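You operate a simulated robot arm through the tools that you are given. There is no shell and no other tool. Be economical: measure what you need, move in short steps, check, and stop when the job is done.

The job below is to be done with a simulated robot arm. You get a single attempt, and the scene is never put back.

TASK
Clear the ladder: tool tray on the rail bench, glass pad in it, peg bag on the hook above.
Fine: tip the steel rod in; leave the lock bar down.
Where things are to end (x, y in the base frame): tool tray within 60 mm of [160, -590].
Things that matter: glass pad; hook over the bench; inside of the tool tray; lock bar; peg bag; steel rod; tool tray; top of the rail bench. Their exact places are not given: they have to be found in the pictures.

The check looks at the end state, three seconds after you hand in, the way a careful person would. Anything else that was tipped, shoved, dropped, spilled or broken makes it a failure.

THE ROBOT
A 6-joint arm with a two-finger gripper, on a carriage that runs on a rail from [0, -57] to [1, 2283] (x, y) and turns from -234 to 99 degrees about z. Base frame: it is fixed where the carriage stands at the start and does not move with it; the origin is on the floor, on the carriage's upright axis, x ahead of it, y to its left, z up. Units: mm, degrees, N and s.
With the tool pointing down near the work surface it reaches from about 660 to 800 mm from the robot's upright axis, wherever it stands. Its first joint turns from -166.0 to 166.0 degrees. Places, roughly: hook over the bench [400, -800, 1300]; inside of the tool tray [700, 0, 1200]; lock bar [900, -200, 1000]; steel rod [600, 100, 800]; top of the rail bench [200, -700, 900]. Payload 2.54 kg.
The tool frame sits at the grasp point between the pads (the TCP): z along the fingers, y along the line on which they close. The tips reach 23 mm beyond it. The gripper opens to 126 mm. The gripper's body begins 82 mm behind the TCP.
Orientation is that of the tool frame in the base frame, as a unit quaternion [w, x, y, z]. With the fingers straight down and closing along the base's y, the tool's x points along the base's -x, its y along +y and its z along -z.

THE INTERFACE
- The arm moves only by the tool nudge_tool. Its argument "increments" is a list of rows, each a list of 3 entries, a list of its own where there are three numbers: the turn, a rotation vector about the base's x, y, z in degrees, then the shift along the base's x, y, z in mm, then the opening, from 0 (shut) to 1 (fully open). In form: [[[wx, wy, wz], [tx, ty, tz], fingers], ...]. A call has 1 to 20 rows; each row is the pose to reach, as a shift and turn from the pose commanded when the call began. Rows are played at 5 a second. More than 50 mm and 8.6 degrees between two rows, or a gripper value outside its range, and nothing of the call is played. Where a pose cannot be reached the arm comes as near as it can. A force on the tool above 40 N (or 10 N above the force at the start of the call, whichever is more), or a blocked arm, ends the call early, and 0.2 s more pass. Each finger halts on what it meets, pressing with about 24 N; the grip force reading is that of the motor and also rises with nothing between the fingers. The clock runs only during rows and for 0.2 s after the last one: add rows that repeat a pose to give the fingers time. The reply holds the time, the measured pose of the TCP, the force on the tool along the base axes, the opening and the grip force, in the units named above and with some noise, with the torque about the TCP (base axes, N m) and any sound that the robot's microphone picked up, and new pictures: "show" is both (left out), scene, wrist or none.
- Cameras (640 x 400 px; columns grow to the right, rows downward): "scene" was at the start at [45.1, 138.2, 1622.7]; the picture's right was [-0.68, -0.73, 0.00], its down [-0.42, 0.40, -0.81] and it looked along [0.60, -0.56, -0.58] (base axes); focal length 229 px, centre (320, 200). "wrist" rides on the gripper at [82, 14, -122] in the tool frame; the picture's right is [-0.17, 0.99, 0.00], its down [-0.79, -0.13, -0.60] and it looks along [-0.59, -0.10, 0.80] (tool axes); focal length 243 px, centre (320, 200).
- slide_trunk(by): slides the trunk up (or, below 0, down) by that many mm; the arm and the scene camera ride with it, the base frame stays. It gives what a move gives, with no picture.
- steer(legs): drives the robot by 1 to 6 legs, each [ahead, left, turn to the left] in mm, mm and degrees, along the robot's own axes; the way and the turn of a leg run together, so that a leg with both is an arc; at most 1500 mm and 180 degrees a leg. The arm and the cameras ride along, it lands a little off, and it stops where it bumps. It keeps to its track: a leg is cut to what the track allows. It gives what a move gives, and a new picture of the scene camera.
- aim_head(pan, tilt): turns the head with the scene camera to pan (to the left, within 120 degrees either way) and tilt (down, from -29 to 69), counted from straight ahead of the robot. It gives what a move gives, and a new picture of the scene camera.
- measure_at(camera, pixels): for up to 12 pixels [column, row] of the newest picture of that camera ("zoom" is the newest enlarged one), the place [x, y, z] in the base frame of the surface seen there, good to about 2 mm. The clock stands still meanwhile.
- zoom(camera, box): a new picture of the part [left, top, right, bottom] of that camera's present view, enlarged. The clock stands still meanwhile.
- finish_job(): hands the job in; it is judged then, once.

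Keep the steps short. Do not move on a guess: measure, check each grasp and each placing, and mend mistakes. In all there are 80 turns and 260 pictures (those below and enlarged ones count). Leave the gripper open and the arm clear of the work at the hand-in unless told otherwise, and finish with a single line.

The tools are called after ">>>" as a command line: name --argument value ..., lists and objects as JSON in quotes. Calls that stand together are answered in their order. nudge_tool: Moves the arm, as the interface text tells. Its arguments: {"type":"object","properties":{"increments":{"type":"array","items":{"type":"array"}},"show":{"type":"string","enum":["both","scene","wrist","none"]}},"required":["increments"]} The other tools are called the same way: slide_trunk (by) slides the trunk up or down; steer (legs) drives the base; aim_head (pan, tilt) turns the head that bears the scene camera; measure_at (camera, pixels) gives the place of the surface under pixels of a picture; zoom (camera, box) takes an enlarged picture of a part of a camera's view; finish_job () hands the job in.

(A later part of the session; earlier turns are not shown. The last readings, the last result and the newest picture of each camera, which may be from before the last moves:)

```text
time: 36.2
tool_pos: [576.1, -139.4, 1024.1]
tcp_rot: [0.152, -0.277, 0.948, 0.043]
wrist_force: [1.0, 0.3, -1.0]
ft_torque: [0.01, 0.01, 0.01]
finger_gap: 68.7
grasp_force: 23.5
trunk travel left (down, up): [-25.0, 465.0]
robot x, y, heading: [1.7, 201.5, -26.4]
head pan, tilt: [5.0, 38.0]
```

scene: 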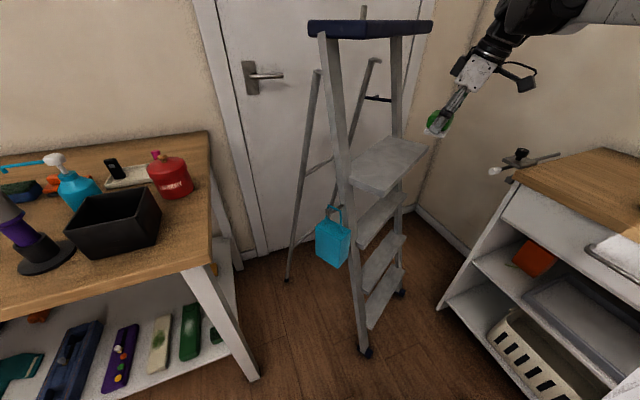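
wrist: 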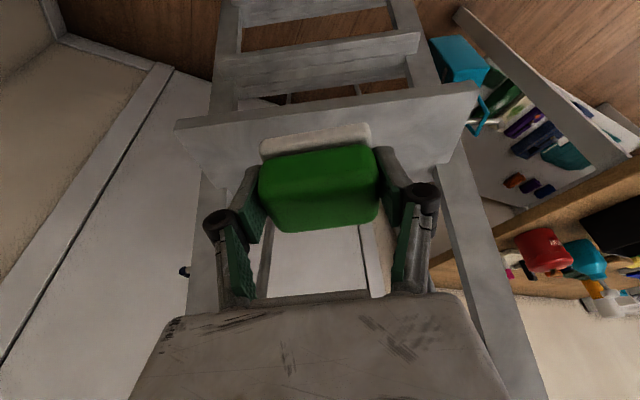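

Pad is held with its white base. Drive back to y≈100 and turn −46.5° to the bench.

>>> steer --legs '[[44.5, -89.6, 0], [0, 0, -46.5]]'

>>> aim_head --pan -10 --tilt 45

```text
time: 39.5
tool_pos: [153.0, -550.8, 1023.4]
tcp_rot: [0.157, 0.116, 0.981, -0.02]
wrist_force: [-0.1, 0.2, -0.6]
ft_torque: [-0.01, 0.04, -0.02]
finger_gap: 68.9
grasp_force: 23.8
trunk travel left (down, up): [-25.0, 465.0]
robot x, y, heading: [1.3, 100.2, -72.8]
head pan, tilt: [5.0, 38.0]
```

scene: 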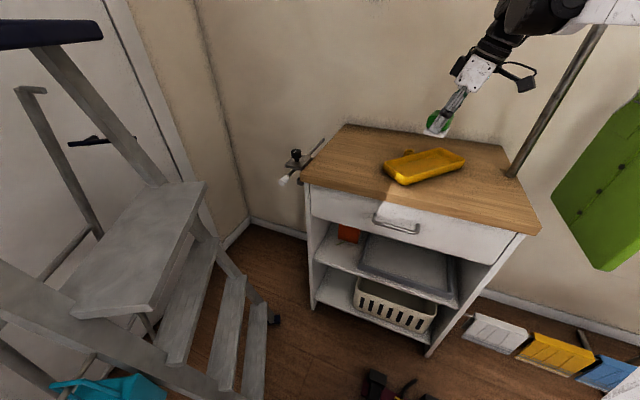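

```text
time: 40.3
tool_pos: [152.8, -551.9, 1023.4]
tcp_rot: [0.156, 0.117, 0.981, -0.02]
wrist_force: [-0.1, 0.2, -0.5]
ft_torque: [-0.02, -0.02, 0.0]
finger_gap: 68.9
grasp_force: 24.4
trunk travel left (down, up): [-25.0, 465.0]
robot x, y, heading: [0.7, 96.6, -72.4]
head pan, tilt: [-10.0, 45.0]
```

scene: 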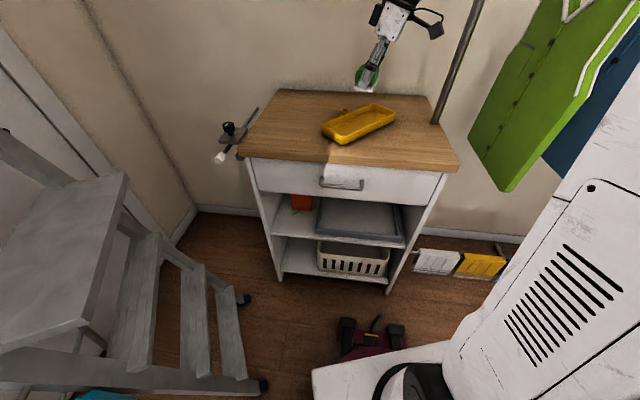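

Rotate −27° to line up with the tray and move over its centre, at a moderate height.

>>> nudge_tool --increments '[[[0, 0, -7], [0.5, -8, 0], 0.35], [[0, 0, -14], [1, -16, -10], 0.35], [[0, 0, -21], [1.5, -24, -25], 0.35], [[0, 0, -27], [2, -30, -50], 0.35], [[0, 0, -27], [2, -30, -80], 0.35], [[0, 0, -27], [2, -30, -80], 0.35]]'

>>> zoom --camera "scene" --box '[290, 40, 450, 160]'

```text
time: 41.7
tool_pos: [155.7, -582.0, 943.7]
tcp_rot: [0.148, 0.344, 0.926, -0.056]
wrist_force: [-0.4, -0.5, -1.7]
ft_torque: [0.01, 0.02, 0.02]
finger_gap: 68.4
grasp_force: 23.9
trunk travel left (down, up): [-25.0, 465.0]
robot x, y, heading: [0.1, 98.2, -72.3]
head pan, tilt: [-10.0, 45.0]
```

scene: 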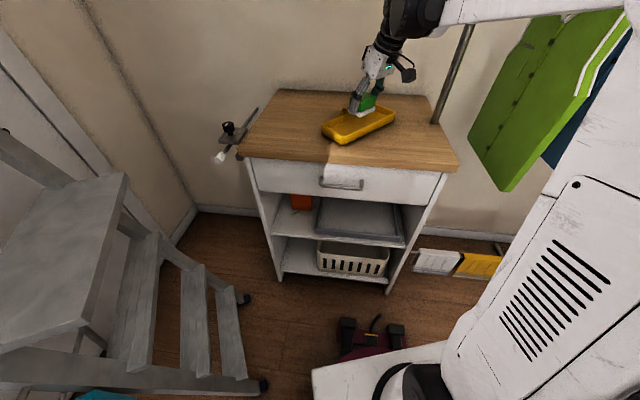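
wrist: 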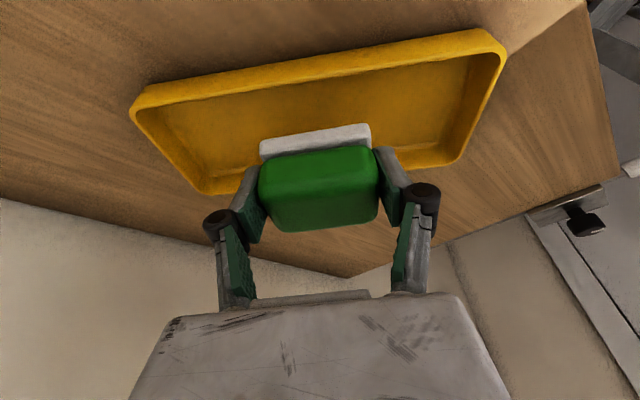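

```text
3.33 times, centred on (370, 100) of scene
```

zoom: 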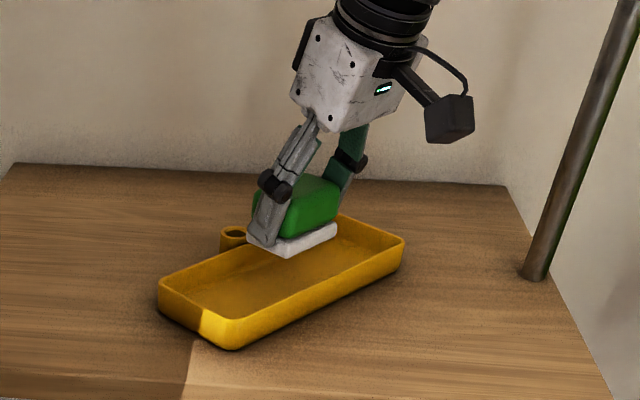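

Measure pad base against the tray rim before lowering.

>>> measure_at --camera "wrist" --pixels '[[262, 155], [370, 140], [140, 100], [495, 38], [205, 190], [455, 160], [300, 70], [220, 170], [440, 130], [240, 120]]'

>>> measure_at --camera "zoom" --pixels '[[247, 235], [278, 252], [336, 228], [278, 240], [160, 285], [233, 330], [403, 238], [345, 215], [225, 250]]'

```text
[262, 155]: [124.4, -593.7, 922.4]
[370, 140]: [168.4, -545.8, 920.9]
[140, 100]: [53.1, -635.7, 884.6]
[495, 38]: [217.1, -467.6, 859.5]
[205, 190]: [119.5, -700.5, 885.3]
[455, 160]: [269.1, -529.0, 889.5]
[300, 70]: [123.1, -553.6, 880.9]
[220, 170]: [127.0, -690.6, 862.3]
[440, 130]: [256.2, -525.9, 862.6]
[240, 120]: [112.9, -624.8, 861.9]
```

```text
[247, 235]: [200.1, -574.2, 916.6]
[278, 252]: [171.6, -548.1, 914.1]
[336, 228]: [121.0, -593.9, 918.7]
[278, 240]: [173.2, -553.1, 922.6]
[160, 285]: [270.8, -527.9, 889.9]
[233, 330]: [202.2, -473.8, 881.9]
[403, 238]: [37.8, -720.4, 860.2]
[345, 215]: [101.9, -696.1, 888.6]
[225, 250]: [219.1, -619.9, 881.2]
```

Pad is centred over the tray. Lower ~47 mm in small steps.

>>> nudge_tool --increments '[[[0, 0, 0], [0, 0, -20], 0.35], [[0, 0, 0], [0, 0, -34], 0.35], [[0, 0, 0], [0, 0, -41], 0.35], [[0, 0, 0], [0, 0, -44], 0.35], [[0, 0, 0], [0, 0, -46], 0.35], [[0, 0, 0], [0, 0, -46], 0.35]]'

>>> zoom --camera "scene" --box '[290, 40, 450, 160]'

```text
time: 43.1
tool_pos: [155.2, -581.4, 897.7]
tcp_rot: [0.147, 0.344, 0.926, -0.056]
wrist_force: [-0.3, 0.5, -0.6]
ft_torque: [-0.01, 0.01, 0.0]
finger_gap: 68.6
grasp_force: 24.0
trunk travel left (down, up): [-25.0, 465.0]
robot x, y, heading: [2.6, 99.0, -72.6]
head pan, tilt: [-10.0, 45.0]
```

scene: 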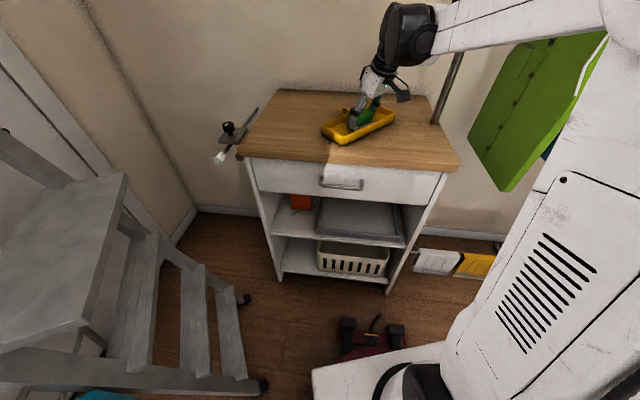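
wrist: 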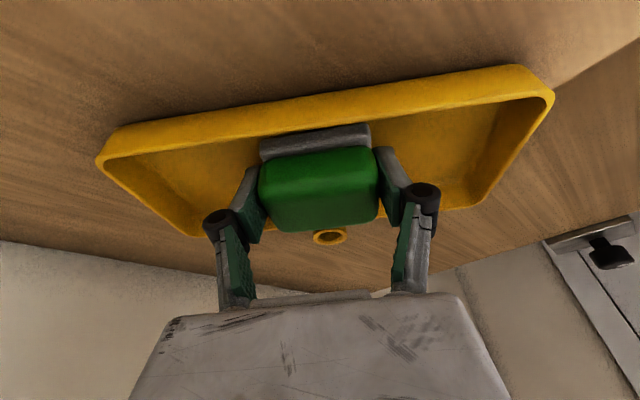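

```text
3.33 times, centred on (370, 100) of scene
```

zoom: 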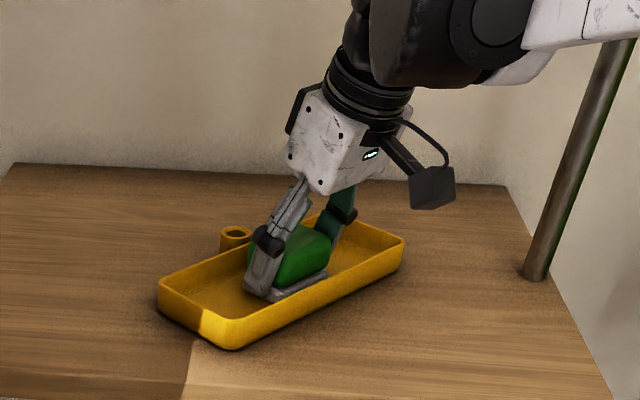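

No contact yet; a few more mm down until a force appears.

>>> nudge_tool --increments '[[[0, 0, 0], [0, 0, -1.5], 0.35], [[0, 0, 0], [0, 0, -3], 0.35], [[0, 0, 0], [0, 0, -4], 0.35], [[0, 0, 0], [0, 0, -4], 0.35]]' --show "none"

```text
time: 44.1
tool_pos: [155.0, -580.6, 894.2]
tcp_rot: [0.148, 0.343, 0.926, -0.057]
wrist_force: [1.1, -6.0, 20.8]
ft_torque: [-0.27, -0.18, -0.03]
finger_gap: 69.1
grasp_force: 24.0
trunk travel left (down, up): [-25.0, 465.0]
robot x, y, heading: [-1.7, 97.7, -72.9]
head pan, tilt: [-10.0, 45.0]
```

Contact (21 N). Open and retreat along the tool axis.

>>> nudge_tool --increments '[[[0, 0, 0], [0, 0, 1], 0.65], [[0, 0, 0], [0, 0, 2], 0.8], [[0, 0, 0], [0, 0, 2], 0.8], [[0, 0, 0], [-7, 6, 29], 0.8], [[0, 0, 0], [-16, 14.5, 67], 0.8], [[0, 0, 0], [-28, 25, 115], 0.8], [[0, 0, 0], [-28, 25, 115], 0.8]]'

>>> zoom --camera "scene" --box '[290, 40, 450, 160]'

```text
refused: row 6 steps farther than a row can; nothing moved
```

```text
3.33 times, centred on (370, 100) of scene
```

zoom: 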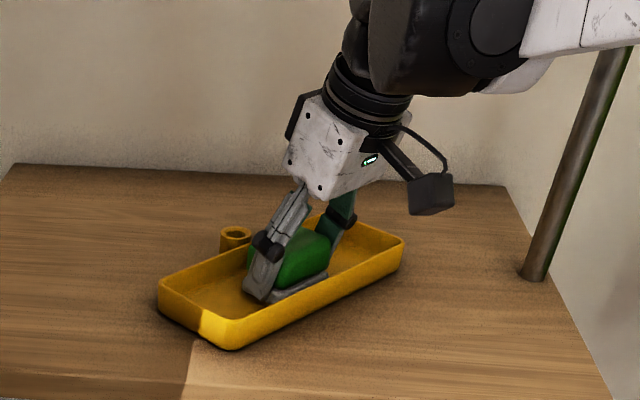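

>>> nudge_tool --increments '[[[0, 0, 0], [0, 0, 1], 0.65], [[0, 0, 0], [0, 0, 2], 0.8], [[0, 0, 0], [0, 0, 2], 0.8], [[0, 0, 0], [-7, 6, 29], 0.8], [[0, 0, 0], [-16, 14.5, 67], 0.8], [[0, 0, 0], [-25, 23, 105], 0.8], [[0, 0, 0], [-25, 23, 105], 0.8]]'

>>> zoom --camera "scene" --box '[290, 40, 450, 160]'

>>> measure_at --camera "zoom" --pixels '[[160, 285], [233, 330], [403, 238], [345, 218]]'

```text
time: 45.7
tool_pos: [132.6, -558.5, 1000.2]
tcp_rot: [0.147, 0.343, 0.926, -0.055]
wrist_force: [0.7, 0.1, 0.3]
ft_torque: [-0.01, 0.01, -0.01]
finger_gap: 100.8
grasp_force: 0.0
trunk travel left (down, up): [-25.0, 465.0]
robot x, y, heading: [-2.4, 98.2, -72.5]
head pan, tilt: [-10.0, 45.0]
```

scene: 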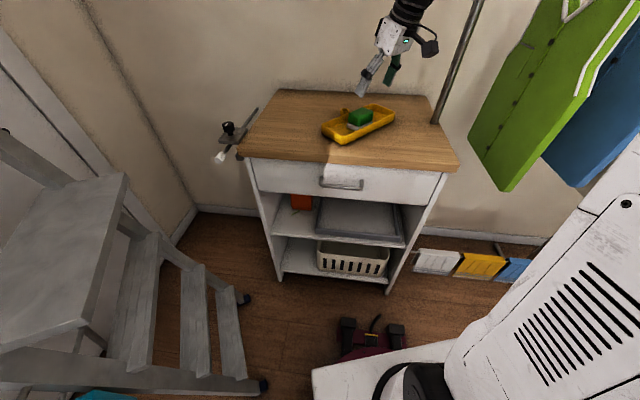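
wrist: 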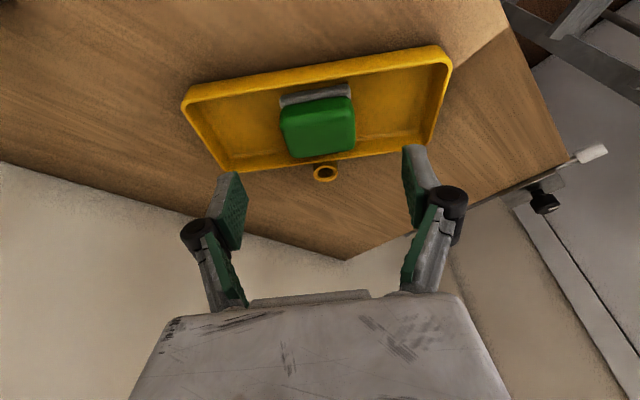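

```text
3.33 times, centred on (370, 100) of scene
```

zoom: 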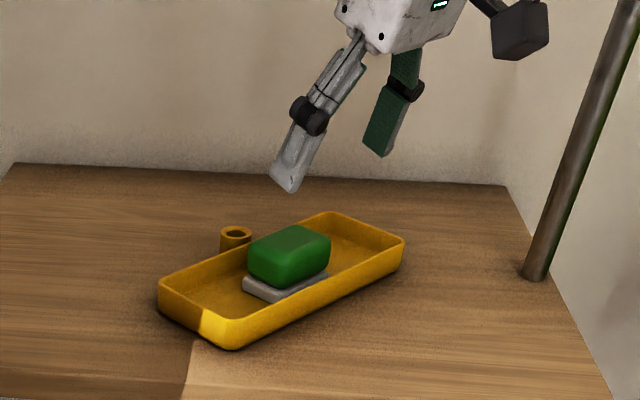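

```text
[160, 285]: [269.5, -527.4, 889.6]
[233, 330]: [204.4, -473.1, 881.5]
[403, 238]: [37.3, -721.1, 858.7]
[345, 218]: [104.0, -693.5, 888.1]
```

Pad sits in the tray, tray centre ≈[161,-584]. Next the bag: drive along the rail to y≈480 while still facing the bench, then look at the bag from the left.

>>> steer --legs '[[-363, 113.6, 0]]'

>>> aim_head --pan 45 --tilt 30

>>> zoom --camera "scene" --box '[240, 150, 400, 250]'

```text
time: 48.1
tool_pos: [131.0, -177.6, 999.7]
tcp_rot: [0.147, 0.344, 0.926, -0.055]
wrist_force: [-0.8, -0.5, 0.4]
ft_torque: [0.01, -0.04, 0.01]
finger_gap: 100.7
grasp_force: 0.0
trunk travel left (down, up): [-25.0, 465.0]
robot x, y, heading: [2.0, 480.5, -72.9]
head pan, tilt: [-10.0, 45.0]
```

scene: 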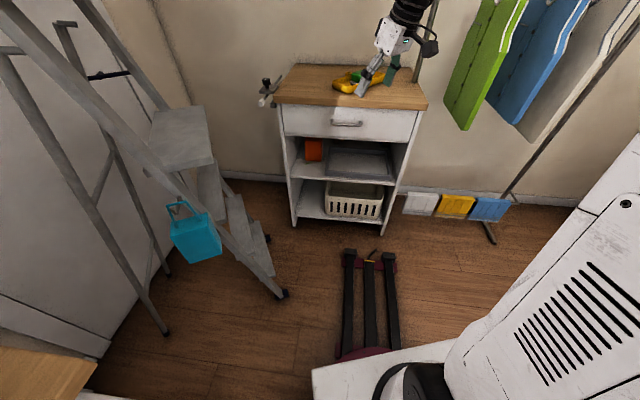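

```text
time: 49.3
tool_pos: [131.5, -176.9, 1000.5]
tcp_rot: [0.147, 0.345, 0.925, -0.056]
wrist_force: [0.1, 0.1, 0.1]
ft_torque: [-0.03, -0.02, -0.04]
finger_gap: 100.6
grasp_force: 0.0
trunk travel left (down, up): [-25.0, 465.0]
robot x, y, heading: [2.5, 476.9, -72.7]
head pan, tilt: [45.0, 30.0]
```

scene: 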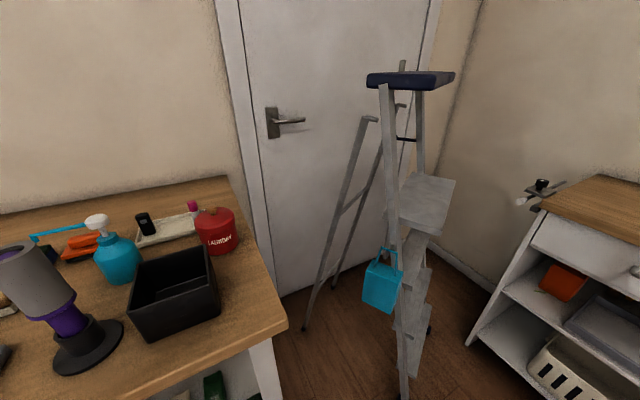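

```text
4.00 times, centred on (320, 200) of scene
```

zoom: 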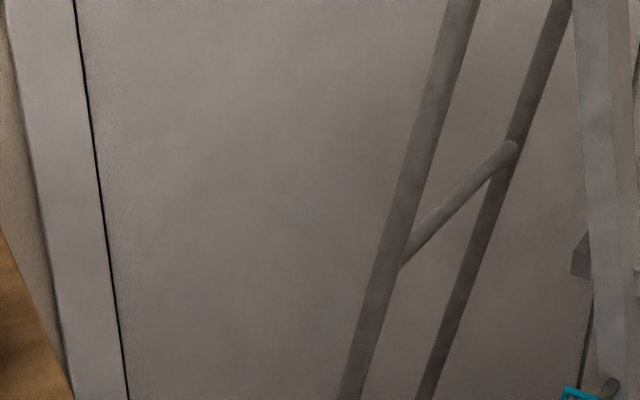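

>>> zoom --camera "scene" --box '[340, 210, 436, 330]'

>>> measure_at --camera "zoom" --pixels '[[283, 130], [320, 137], [357, 138], [278, 182], [358, 205], [333, 122], [333, 132], [330, 165], [250, 190], [400, 240], [330, 222], [365, 120]]'

>>> measure_at --camera "scene" --pixels '[[288, 323], [228, 178], [215, 210], [192, 205], [213, 260], [135, 275], [97, 220], [388, 90], [390, 180], [393, 220], [360, 120], [330, 240]]'

```text
3.33 times, centred on (388, 270) of scene
```

zoom: 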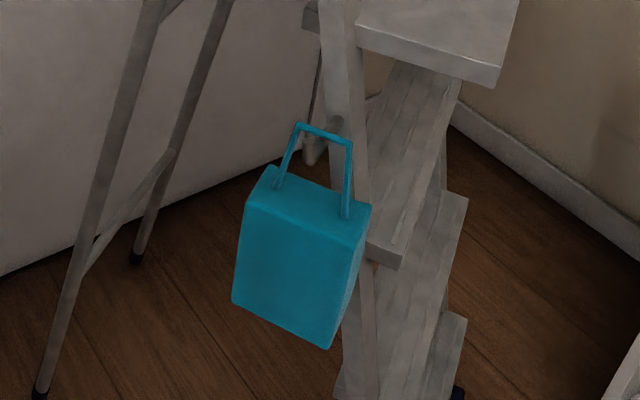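

```text
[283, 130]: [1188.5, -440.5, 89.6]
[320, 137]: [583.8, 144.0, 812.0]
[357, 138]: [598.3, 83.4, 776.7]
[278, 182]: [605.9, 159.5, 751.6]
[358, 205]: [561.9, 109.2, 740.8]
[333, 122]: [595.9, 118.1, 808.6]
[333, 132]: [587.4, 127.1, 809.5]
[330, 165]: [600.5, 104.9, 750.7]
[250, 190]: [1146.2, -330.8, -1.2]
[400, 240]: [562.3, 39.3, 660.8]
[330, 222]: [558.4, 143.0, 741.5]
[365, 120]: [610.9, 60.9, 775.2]
```

```text
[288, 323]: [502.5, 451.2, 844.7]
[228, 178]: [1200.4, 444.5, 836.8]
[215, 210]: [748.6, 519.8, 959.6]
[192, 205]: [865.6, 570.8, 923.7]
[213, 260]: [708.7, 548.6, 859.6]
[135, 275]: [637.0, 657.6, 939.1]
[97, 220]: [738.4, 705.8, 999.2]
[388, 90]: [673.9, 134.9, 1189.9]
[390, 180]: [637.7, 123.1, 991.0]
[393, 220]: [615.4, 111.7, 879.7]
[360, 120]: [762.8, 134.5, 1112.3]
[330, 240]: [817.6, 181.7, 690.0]
```

I have the handle, stile and table geometry. Table corner [502,451], so approaching from rail y≈560 is clear. First rotate the tool −60.5° here in free air so (after turning the robot) it leans outward from the ladder and closes across the handle legs.

>>> nudge_tool --increments '[[[0, 0, -8], [0, 0, 0], 0.8], [[0, 0, -16], [0, 0, 0], 0.8], [[0, 0, -24], [0, 0, 0], 0.8], [[0, 0, -32], [0, 0, 0], 0.8], [[0, 0, -40], [0, 0, 0], 0.8], [[0, 0, -48], [0, 0, 0], 0.8], [[0, 0, -56], [0, 0, 0], 0.8], [[0, 0, -60.5], [0, 0, 0], 0.8], [[0, 0, -60.5], [0, 0, 0], 0.8]]' --show "none"

>>> steer --legs '[[-95.5, 29.7, 0], [0, 0, 43]]'

>>> aim_head --pan -5 --tilt 40

```text
time: 51.3
tool_pos: [131.5, -177.5, 999.7]
tcp_rot: [0.099, 0.764, 0.625, -0.122]
wrist_force: [0.0, -0.1, -0.1]
ft_torque: [-0.03, -0.03, 0.01]
finger_gap: 100.8
grasp_force: 0.1
trunk travel left (down, up): [-25.0, 465.0]
robot x, y, heading: [0.5, 480.7, -72.7]
head pan, tilt: [45.0, 30.0]
```

```text
time: 54.4
tool_pos: [536.6, 179.3, 999.8]
tcp_rot: [0.136, 0.49, 0.858, -0.079]
wrist_force: [0.3, 0.1, 1.0]
ft_torque: [-0.01, -0.04, 0.03]
finger_gap: 100.9
grasp_force: 0.0
trunk travel left (down, up): [-25.0, 465.0]
robot x, y, heading: [3.1, 581.6, -30.8]
head pan, tilt: [45.0, 30.0]
```

scene: 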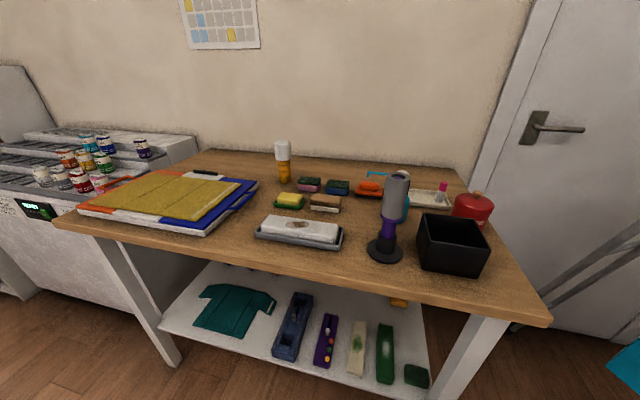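

```text
time: 55.6
tool_pos: [537.2, 179.1, 998.7]
tcp_rot: [0.136, 0.489, 0.858, -0.079]
wrist_force: [0.0, 0.4, 0.6]
ft_torque: [0.0, -0.02, 0.03]
finger_gap: 100.8
grasp_force: 0.1
trunk travel left (down, up): [-25.0, 465.0]
robot x, y, heading: [1.4, 580.8, -31.0]
head pan, tilt: [-5.0, 40.0]
```

scene: 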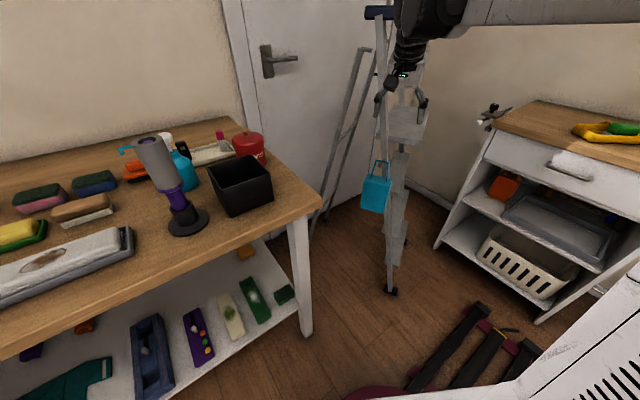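

Orientation is right (pointing [0.16,-0.27,-0.95], closing at 30.5°). Move to a point ~118 mm back along the tool axis from the handle.

>>> nudge_tool --increments '[[[0, 0, 0], [8, -2, -32], 0.8], [[0, 0, 0], [16, -4, -64], 0.8], [[0, 0, 0], [23, -6, -95], 0.8], [[0, 0, 0], [23, -6, -95], 0.8]]'

>>> zoom --camera "scene" --box '[340, 60, 460, 240]'

>>> zoom --camera "wrist" --box '[200, 0, 480, 200]'

```text
time: 56.6
tool_pos: [559.1, 170.5, 904.3]
tcp_rot: [0.136, 0.49, 0.858, -0.078]
wrist_force: [-0.6, -0.9, 0.1]
ft_torque: [0.0, -0.03, -0.02]
finger_gap: 100.7
grasp_force: 0.1
trunk travel left (down, up): [-25.0, 465.0]
robot x, y, heading: [1.4, 582.3, -30.9]
head pan, tilt: [-5.0, 40.0]
```

scene: 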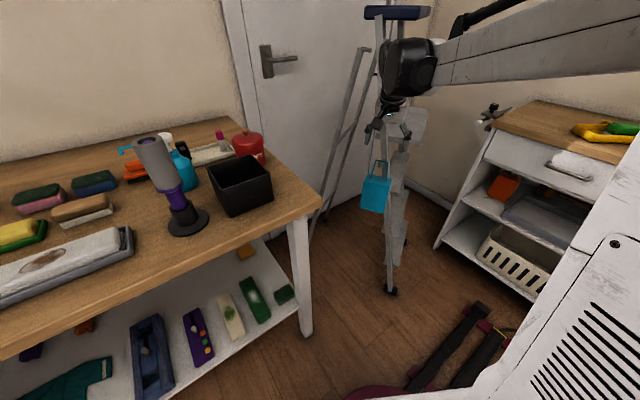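
wrist: 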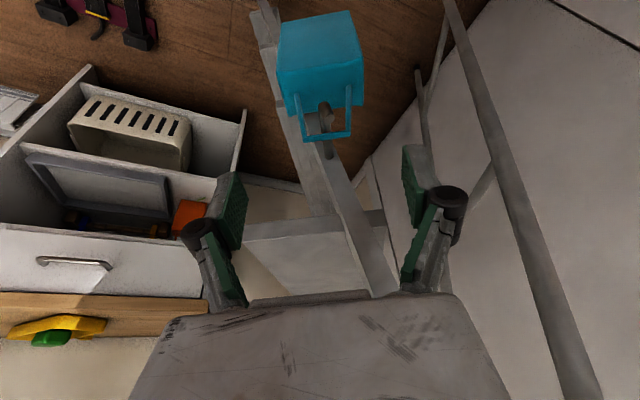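

```text
2.22 times, centred on (400, 150) of scene
```

zoom: 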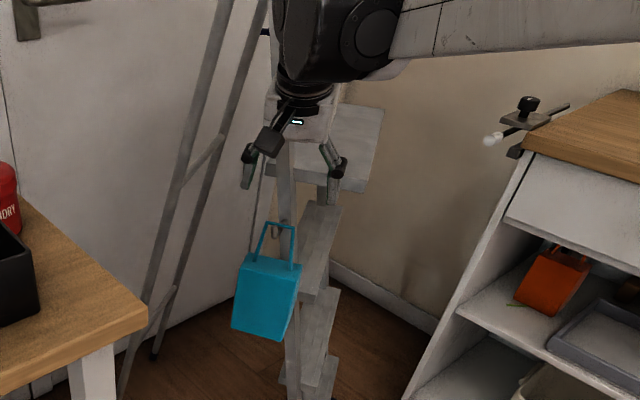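

```text
2.00 times, centred on (340, 100) of wrist
```

zoom: 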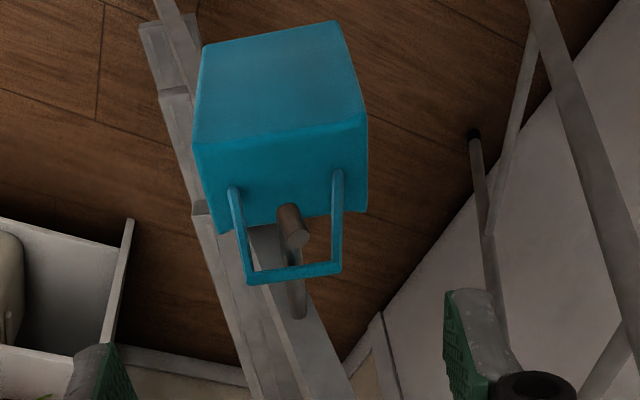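

Clear view of the handle and upturned rod tip. Measure them.

>>> measure_at --camera "zoom" --pixels '[[252, 276], [293, 272], [336, 268], [242, 240], [340, 230], [235, 195], [337, 178], [299, 240], [292, 212], [299, 300], [200, 150], [362, 120]]'

```text
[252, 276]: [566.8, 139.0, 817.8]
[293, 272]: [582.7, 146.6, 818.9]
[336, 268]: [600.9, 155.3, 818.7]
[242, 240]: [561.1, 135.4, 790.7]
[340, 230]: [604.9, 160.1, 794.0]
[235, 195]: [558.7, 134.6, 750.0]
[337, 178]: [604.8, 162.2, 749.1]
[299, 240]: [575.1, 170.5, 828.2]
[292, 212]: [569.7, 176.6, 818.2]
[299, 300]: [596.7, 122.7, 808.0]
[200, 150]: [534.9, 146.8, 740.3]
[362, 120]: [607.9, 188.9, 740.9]
```

Handle centre [583,147.5] at z 794. Line up with the axis, then descend to it.

>>> nudge_tool --increments '[[[0, 0, 0], [6, 8, 0], 0.8], [[0, 0, 0], [12, -2, -37], 0.8], [[0, 0, 0], [18, -12, -74], 0.8], [[0, 0, 0], [22, -19, -98], 0.8], [[0, 0, 0], [24, -23, -110], 0.8], [[0, 0, 0], [24, -23, -110], 0.8]]'

>>> zoom --camera "wrist" --box '[200, 50, 480, 250]'

>>> zoom --camera "scene" --box '[340, 100, 460, 240]'

```text
time: 58.0
tool_pos: [585.2, 148.0, 794.9]
tcp_rot: [0.136, 0.489, 0.858, -0.078]
wrist_force: [0.5, -0.2, 0.2]
ft_torque: [0.0, -0.01, 0.01]
finger_gap: 100.9
grasp_force: 0.1
trunk travel left (down, up): [-25.0, 465.0]
robot x, y, heading: [2.7, 579.7, -31.1]
head pan, tilt: [-5.0, 40.0]
```

scene: 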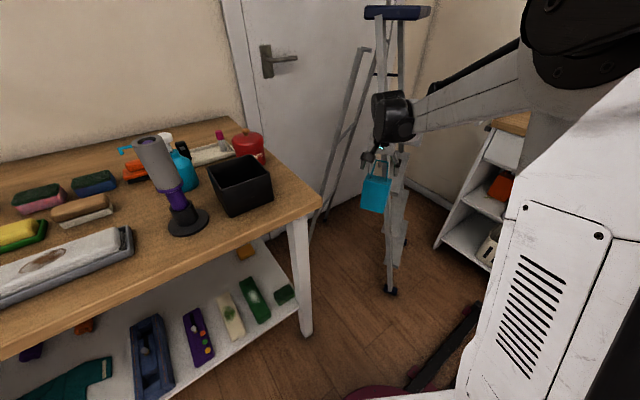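
wrist: 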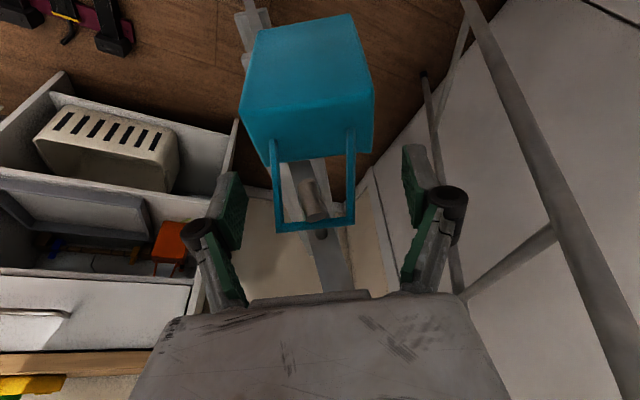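

```text
2.00 times, centred on (340, 150) of wrist
```

zoom: 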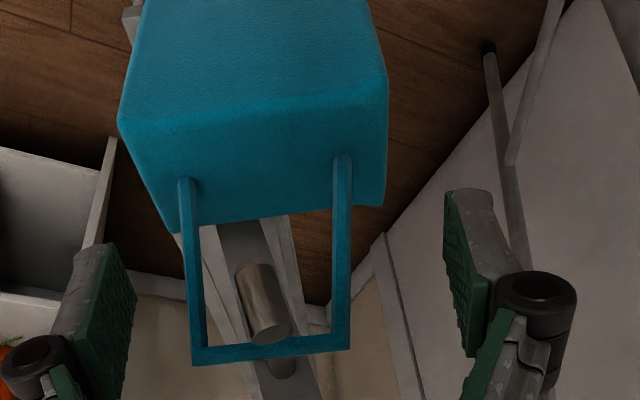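

```text
2.86 times, centred on (400, 170) of scene
```

zoom: 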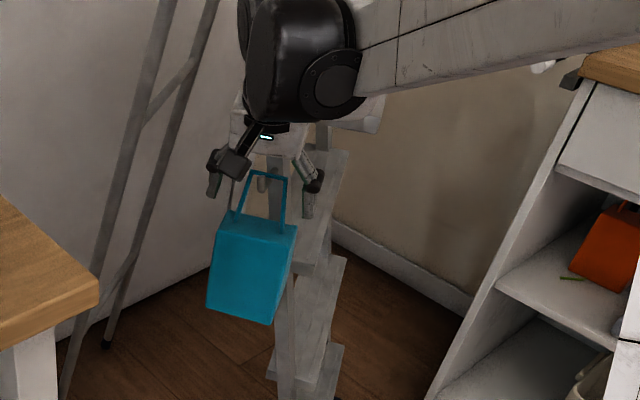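

Fingers straddle the handle. Small centring shift and close.

>>> nudge_tool --increments '[[[0, 0, 0], [-2.5, -1.5, 0], 0.7], [[0, 0, 0], [-2.5, -1.5, 0], 0.6], [[0, 0, 0], [-2.5, -1.5, 0], 0.5], [[0, 0, 0], [-2.5, -1.5, 0], 0.4], [[0, 0, 0], [-2.5, -1.5, 0], 0.3], [[0, 0, 0], [-2.5, -1.5, 0], 0.25], [[0, 0, 0], [-2.5, -1.5, 0], 0.25]]' --show "wrist"

>>> zoom --camera "wrist" --box '[200, 50, 480, 250]'

```text
time: 59.6
tool_pos: [582.2, 146.7, 795.1]
tcp_rot: [0.136, 0.489, 0.858, -0.079]
wrist_force: [-0.5, -1.1, 1.2]
ft_torque: [0.0, 0.0, 0.0]
finger_gap: 56.9
grasp_force: 24.1
trunk travel left (down, up): [-25.0, 465.0]
robot x, y, heading: [-1.3, 580.0, -30.8]
head pan, tilt: [-5.0, 40.0]
```

wrist: 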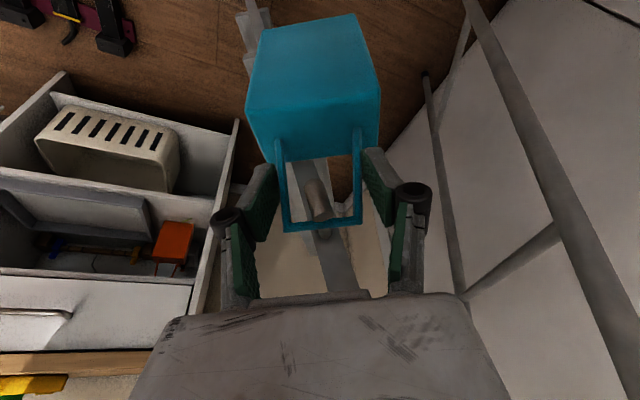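

```text
2.00 times, centred on (340, 150) of wrist
```

zoom: 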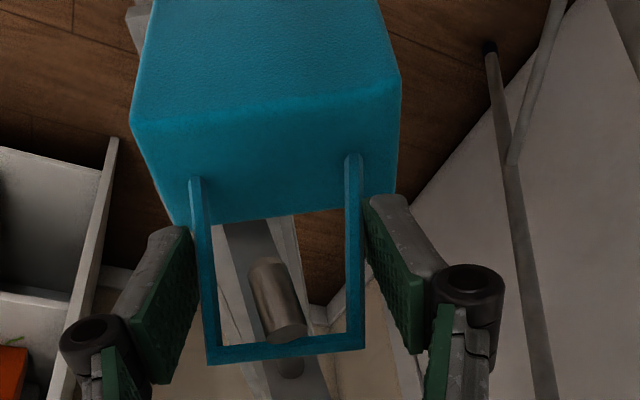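

Gripping at 57 mm. Lift gently 12 mm first and check.

>>> nudge_tool --increments '[[[0, 0, 0], [0, 0, 4], 0.25], [[0, 0, 0], [0, 0, 8], 0.25], [[0, 0, 0], [0, 0, 14], 0.25], [[0, 0, 0], [0, 0, 14], 0.25]]' --show "wrist"

>>> zoom --camera "wrist" --box '[200, 50, 480, 250]'

>>> measure_at --camera "zoom" --pixels '[[215, 355], [280, 350], [355, 342], [290, 330]]'

```text
time: 60.6
tool_pos: [582.4, 147.8, 809.1]
tcp_rot: [0.136, 0.49, 0.858, -0.079]
wrist_force: [-0.4, -0.5, -1.5]
ft_torque: [0.0, 0.04, 0.01]
finger_gap: 56.9
grasp_force: 23.4
trunk travel left (down, up): [-25.0, 465.0]
robot x, y, heading: [-1.5, 576.5, -30.7]
head pan, tilt: [-5.0, 40.0]
```

wrist: 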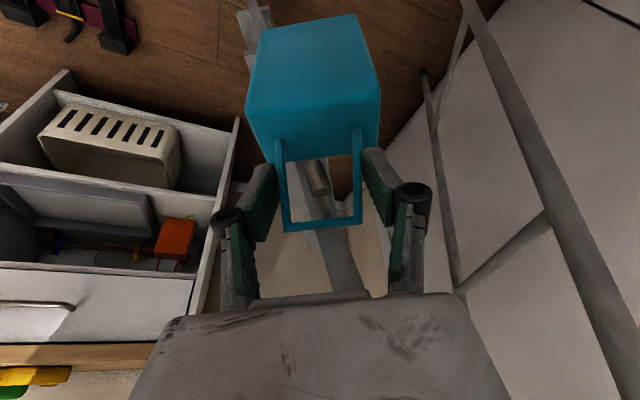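

```text
2.00 times, centred on (340, 150) of wrist
```

zoom: 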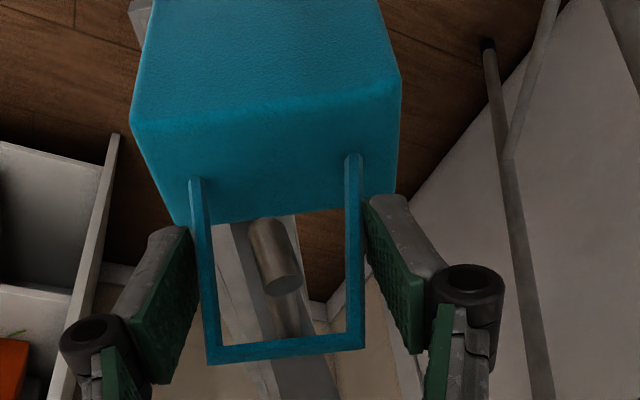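

```text
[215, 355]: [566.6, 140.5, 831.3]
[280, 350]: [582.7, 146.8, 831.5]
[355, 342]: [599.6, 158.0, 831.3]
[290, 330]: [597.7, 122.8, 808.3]
```

Bag follows the grip. Lift another 20 mm (bar above the rod's upturned tip), slide out along the rod 90 mm, then raise.

>>> nudge_tool --increments '[[[0, 0, 0], [0, 0, 10], 0.25], [[0, 0, 0], [0, 0, 20], 0.25], [[0, 0, 0], [0, 0, 20], 0.25], [[0, 0, 0], [-7, 12, 20], 0.25], [[0, 0, 0], [-15, 26, 20], 0.25], [[0, 0, 0], [-26, 43, 20], 0.25], [[0, 0, 0], [-36, 60, 20], 0.25], [[0, 0, 0], [-46, 77, 20], 0.25], [[0, 0, 0], [-46, 77, 20], 0.25]]'

>>> zoom --camera "wrist" --box '[200, 50, 480, 250]'

```text
time: 62.6
tool_pos: [533.0, 224.3, 828.9]
tcp_rot: [0.136, 0.489, 0.858, -0.079]
wrist_force: [-0.3, 0.4, -1.4]
ft_torque: [-0.01, 0.02, 0.0]
finger_gap: 57.3
grasp_force: 24.6
trunk travel left (down, up): [-25.0, 465.0]
robot x, y, heading: [-2.9, 585.3, -30.5]
head pan, tilt: [-5.0, 40.0]
```

scene: 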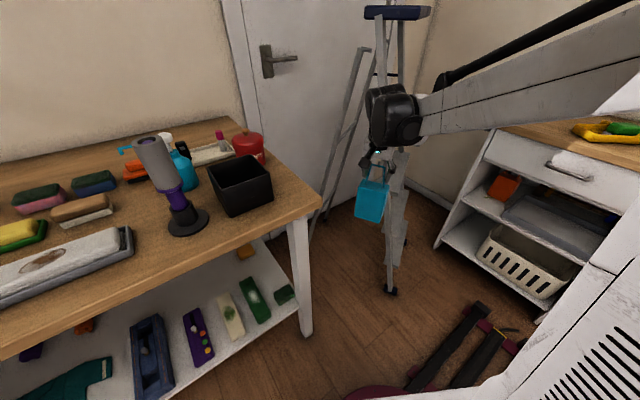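
wrist: 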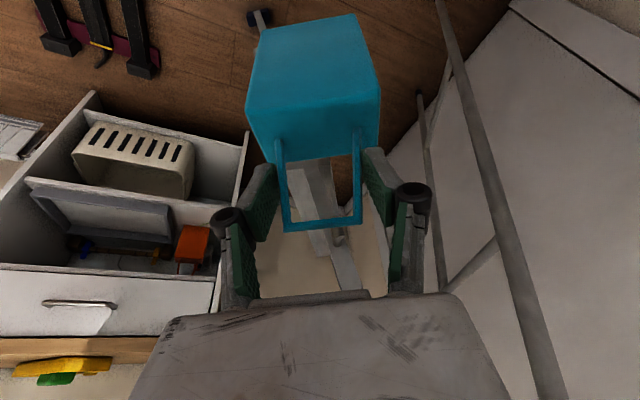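

```text
2.00 times, centred on (340, 150) of wrist
```

zoom: 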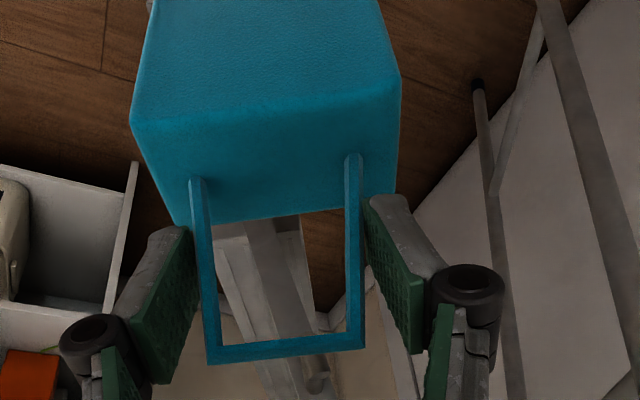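

Bag is off the rod. Turn away from the ladder, then raise the trunk fully.

>>> steer --legs '[[0, 0, -42]]'

>>> slide_trunk --by 460

>>> aim_head --pan 10 --tilt 25

```text
time: 64.9
tool_pos: [170.8, -37.6, 828.8]
tcp_rot: [0.1, 0.758, 0.633, -0.122]
wrist_force: [-0.6, -0.5, -1.1]
ft_torque: [-0.01, 0.04, 0.0]
finger_gap: 56.9
grasp_force: 24.3
trunk travel left (down, up): [-25.0, 465.0]
robot x, y, heading: [-0.4, 582.3, -71.8]
head pan, tilt: [-5.0, 40.0]
```

scene: 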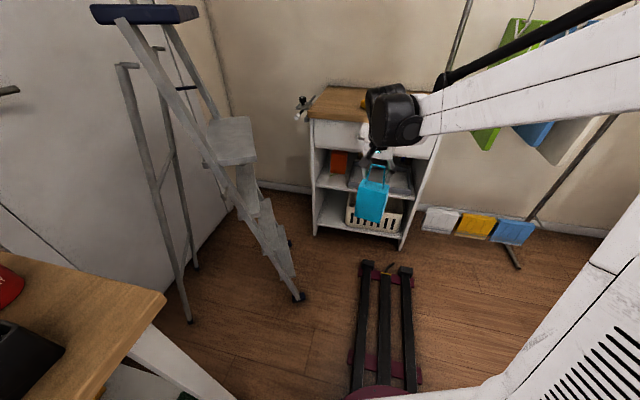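

```text
refused: 460 is not a number from -400 to 400
```

```text
time: 65.7
tool_pos: [169.6, -38.1, 828.6]
tcp_rot: [0.1, 0.758, 0.633, -0.121]
wrist_force: [0.1, 0.2, -1.1]
ft_torque: [0.02, 0.01, -0.01]
finger_gap: 57.3
grasp_force: 24.5
trunk travel left (down, up): [-25.0, 465.0]
robot x, y, heading: [-2.7, 583.9, -71.8]
head pan, tilt: [10.0, 25.0]
```

scene: 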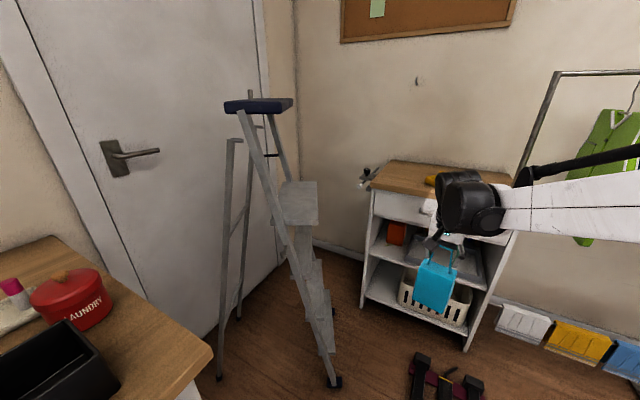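

>>> slide_trunk --by 400

>>> slide_trunk --by 60

>>> steer --legs '[[459, -151, 0]]'

>>> aim_head --pan 10 --tilt 25

```text
time: 69.5
tool_pos: [170.5, -38.4, 1228.3]
tcp_rot: [0.1, 0.758, 0.633, -0.121]
wrist_force: [-0.8, -0.1, -0.9]
ft_torque: [-0.04, 0.03, -0.02]
finger_gap: 57.0
grasp_force: 23.7
trunk travel left (down, up): [-425.0, 65.0]
robot x, y, heading: [-2.5, 579.5, -72.0]
head pan, tilt: [10.0, 25.0]
```

```text
time: 70.5
tool_pos: [170.0, -39.5, 1288.6]
tcp_rot: [0.101, 0.757, 0.634, -0.121]
wrist_force: [0.7, 0.1, -1.3]
ft_torque: [-0.03, 0.0, -0.03]
finger_gap: 57.0
grasp_force: 24.2
trunk travel left (down, up): [-485.0, 5.0]
robot x, y, heading: [-1.5, 582.7, -71.7]
head pan, tilt: [10.0, 25.0]
```

```text
time: 73.4
tool_pos: [167.0, -526.8, 1287.4]
tcp_rot: [0.1, 0.759, 0.632, -0.121]
wrist_force: [-0.3, -0.3, -1.4]
ft_torque: [0.03, 0.02, -0.01]
finger_gap: 57.2
grasp_force: 23.5
trunk travel left (down, up): [-485.0, 5.0]
robot x, y, heading: [0.9, 94.2, -71.8]
head pan, tilt: [10.0, 25.0]
```

scene: 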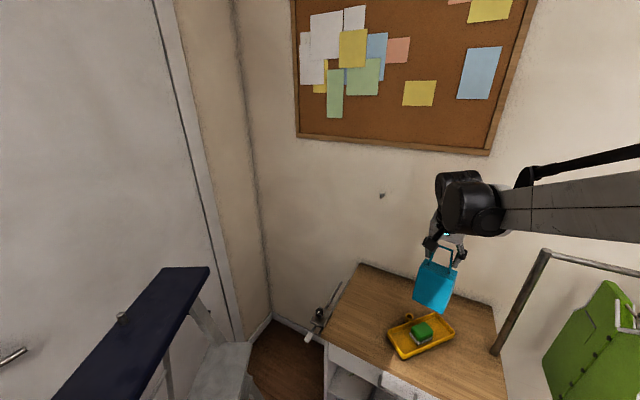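

```text
time: 74.0
tool_pos: [168.2, -525.2, 1288.5]
tcp_rot: [0.1, 0.759, 0.631, -0.121]
wrist_force: [-0.2, -0.3, -1.5]
ft_torque: [0.02, 0.01, 0.04]
finger_gap: 56.8
grasp_force: 24.4
trunk travel left (down, up): [-485.0, 5.0]
robot x, y, heading: [3.2, 95.3, -71.9]
head pan, tilt: [10.0, 25.0]
```

scene: 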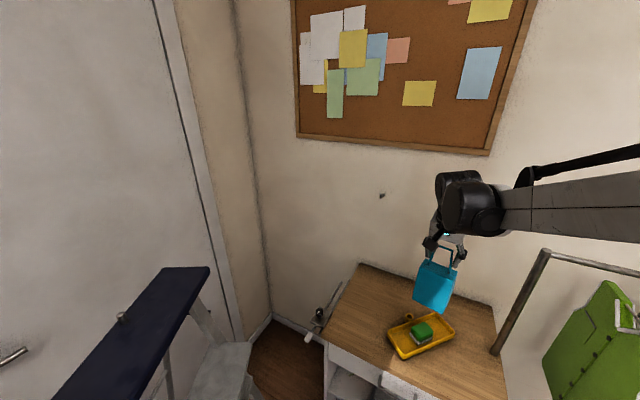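

Zoom on the wall hook to measure it precisely.

>>> zoom --camera "scene" --box '[362, 183, 402, 208]'

```text
16.00 times, centred on (382, 196) of scene
```

zoom: 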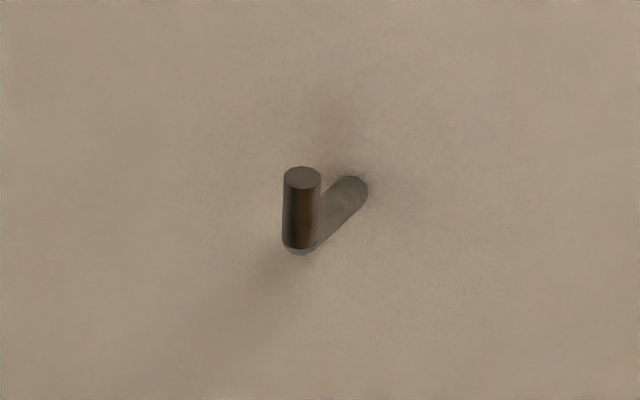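

>>> measure_at --camera "zoom" --pixels '[[302, 174], [302, 182], [300, 210], [300, 238], [302, 250], [335, 210], [350, 195], [358, 190], [400, 190]]'

>>> measure_at --camera "scene" --pixels '[[429, 247], [452, 250], [440, 272], [420, 262], [455, 273], [416, 300], [441, 312], [440, 249]]'

```text
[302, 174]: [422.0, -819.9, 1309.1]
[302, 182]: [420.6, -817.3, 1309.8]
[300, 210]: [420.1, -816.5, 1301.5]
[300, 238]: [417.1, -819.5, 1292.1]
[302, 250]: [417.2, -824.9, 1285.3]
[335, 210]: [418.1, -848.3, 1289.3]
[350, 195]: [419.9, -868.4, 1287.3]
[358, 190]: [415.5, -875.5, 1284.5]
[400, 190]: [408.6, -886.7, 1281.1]
```

```text
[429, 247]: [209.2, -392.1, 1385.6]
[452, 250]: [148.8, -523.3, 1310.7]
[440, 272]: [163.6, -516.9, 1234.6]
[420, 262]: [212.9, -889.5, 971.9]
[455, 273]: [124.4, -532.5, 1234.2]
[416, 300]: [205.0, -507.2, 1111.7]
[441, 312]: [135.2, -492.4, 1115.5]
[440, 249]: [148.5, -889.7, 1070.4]
```

Hook: x 419, upright y≈-822 with top z 1310, arm top z≈1291, wall -888. Drive to the rail end (y -57) and turn +16.5° so the bag faces the hook.

>>> steer --legs '[[145, -47.4, 0], [0, 0, 16.5]]'

```text
time: 76.3
tool_pos: [334.3, -603.7, 1287.5]
tcp_rot: [0.116, 0.662, 0.733, -0.106]
wrist_force: [0.5, -0.1, -1.5]
ft_torque: [0.0, 0.04, -0.01]
finger_gap: 56.9
grasp_force: 23.6
trunk travel left (down, up): [-485.0, 5.0]
robot x, y, heading: [1.8, -54.6, -55.4]
head pan, tilt: [10.0, 25.0]
```

scene: 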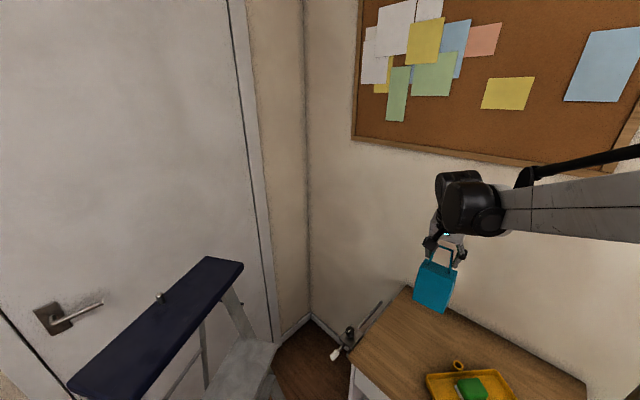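

Rotate −5.8° and move to [419,-735,1310] in front of the hook.

>>> nudge_tool --increments '[[[0, 0, -1.5], [21, -33, 8], 0.25], [[0, 0, -3], [42, -65, 15], 0.25], [[0, 0, -4.5], [64, -98, 22], 0.25], [[0, 0, -5.8], [85, -131, 22], 0.25], [[0, 0, -5.8], [85, -131, 22], 0.25]]'

>>> aim_head --pan 0 --tilt 25

>>> zoom --camera "scene" --box '[240, 130, 480, 310]'

```text
time: 77.5
tool_pos: [420.6, -737.1, 1311.9]
tcp_rot: [0.111, 0.699, 0.698, -0.112]
wrist_force: [0.7, -0.8, -1.1]
ft_torque: [-0.01, -0.01, 0.0]
finger_gap: 57.2
grasp_force: 24.3
trunk travel left (down, up): [-485.0, 5.0]
robot x, y, heading: [-1.5, -55.4, -55.8]
head pan, tilt: [10.0, 25.0]
```

scene: 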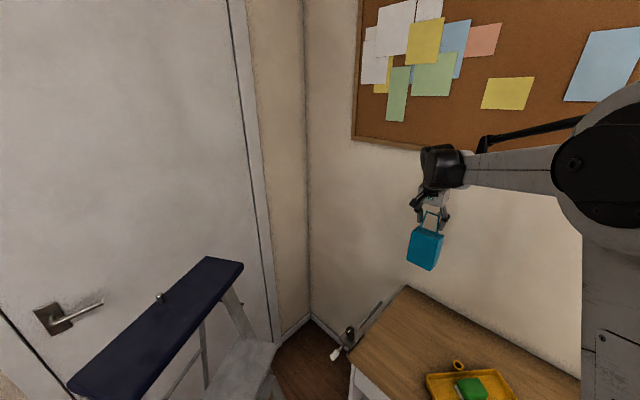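
wrist: 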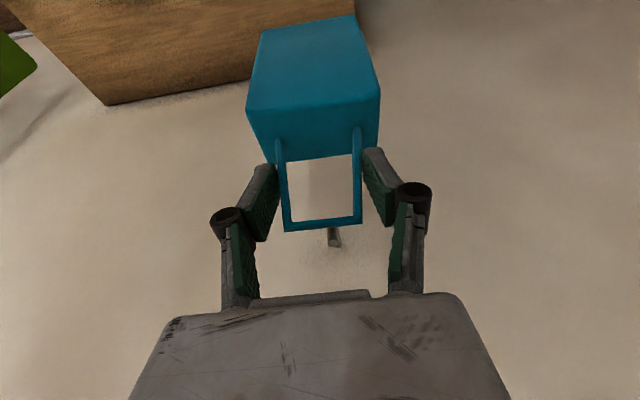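

```text
time: 78.2
tool_pos: [421.4, -738.2, 1310.6]
tcp_rot: [0.111, 0.699, 0.698, -0.112]
wrist_force: [-0.2, 0.3, -0.7]
ft_torque: [-0.07, -0.01, 0.01]
finger_gap: 56.8
grasp_force: 23.7
trunk travel left (down, up): [-485.0, 5.0]
robot x, y, heading: [2.6, -56.3, -55.6]
head pan, tilt: [0.0, 25.0]
```

scene: 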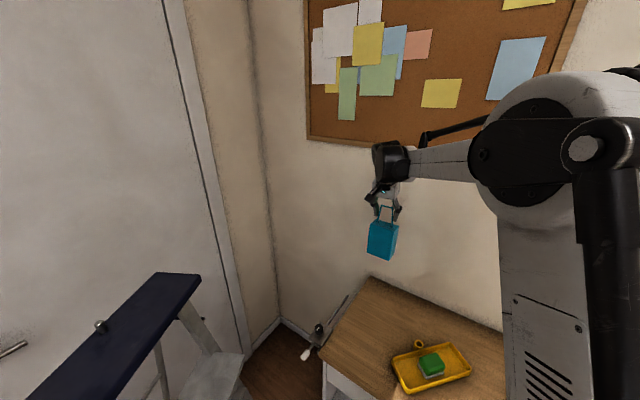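

```text
2.22 times, centred on (360, 220) of scene
```

zoom: 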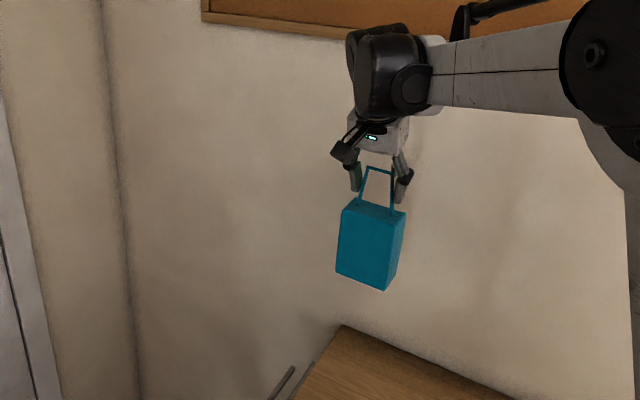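

>>> zoom --camera "wrist" --box '[260, 140, 400, 260]'

>>> measure_at --camera "wrist" --pixels '[[288, 227], [322, 224], [358, 218], [334, 232], [334, 240], [338, 245], [318, 158], [255, 110], [378, 100]]'

```text
3.33 times, centred on (330, 200) of wrist
```

zoom: 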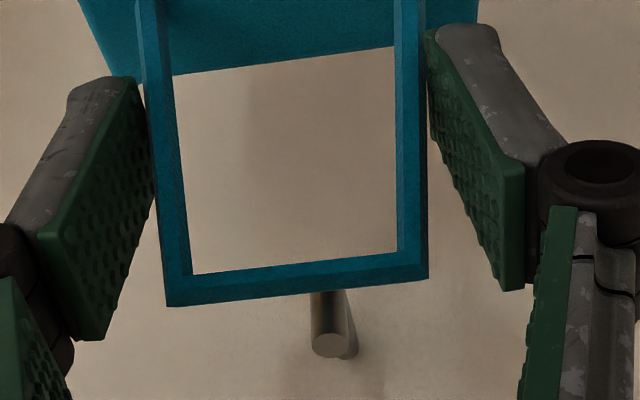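

```text
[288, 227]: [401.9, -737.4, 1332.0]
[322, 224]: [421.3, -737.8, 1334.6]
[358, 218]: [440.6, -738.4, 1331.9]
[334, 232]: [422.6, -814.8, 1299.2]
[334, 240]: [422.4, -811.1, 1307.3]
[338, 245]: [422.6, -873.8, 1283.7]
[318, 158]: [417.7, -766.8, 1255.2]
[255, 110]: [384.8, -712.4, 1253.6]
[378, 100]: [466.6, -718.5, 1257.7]
```

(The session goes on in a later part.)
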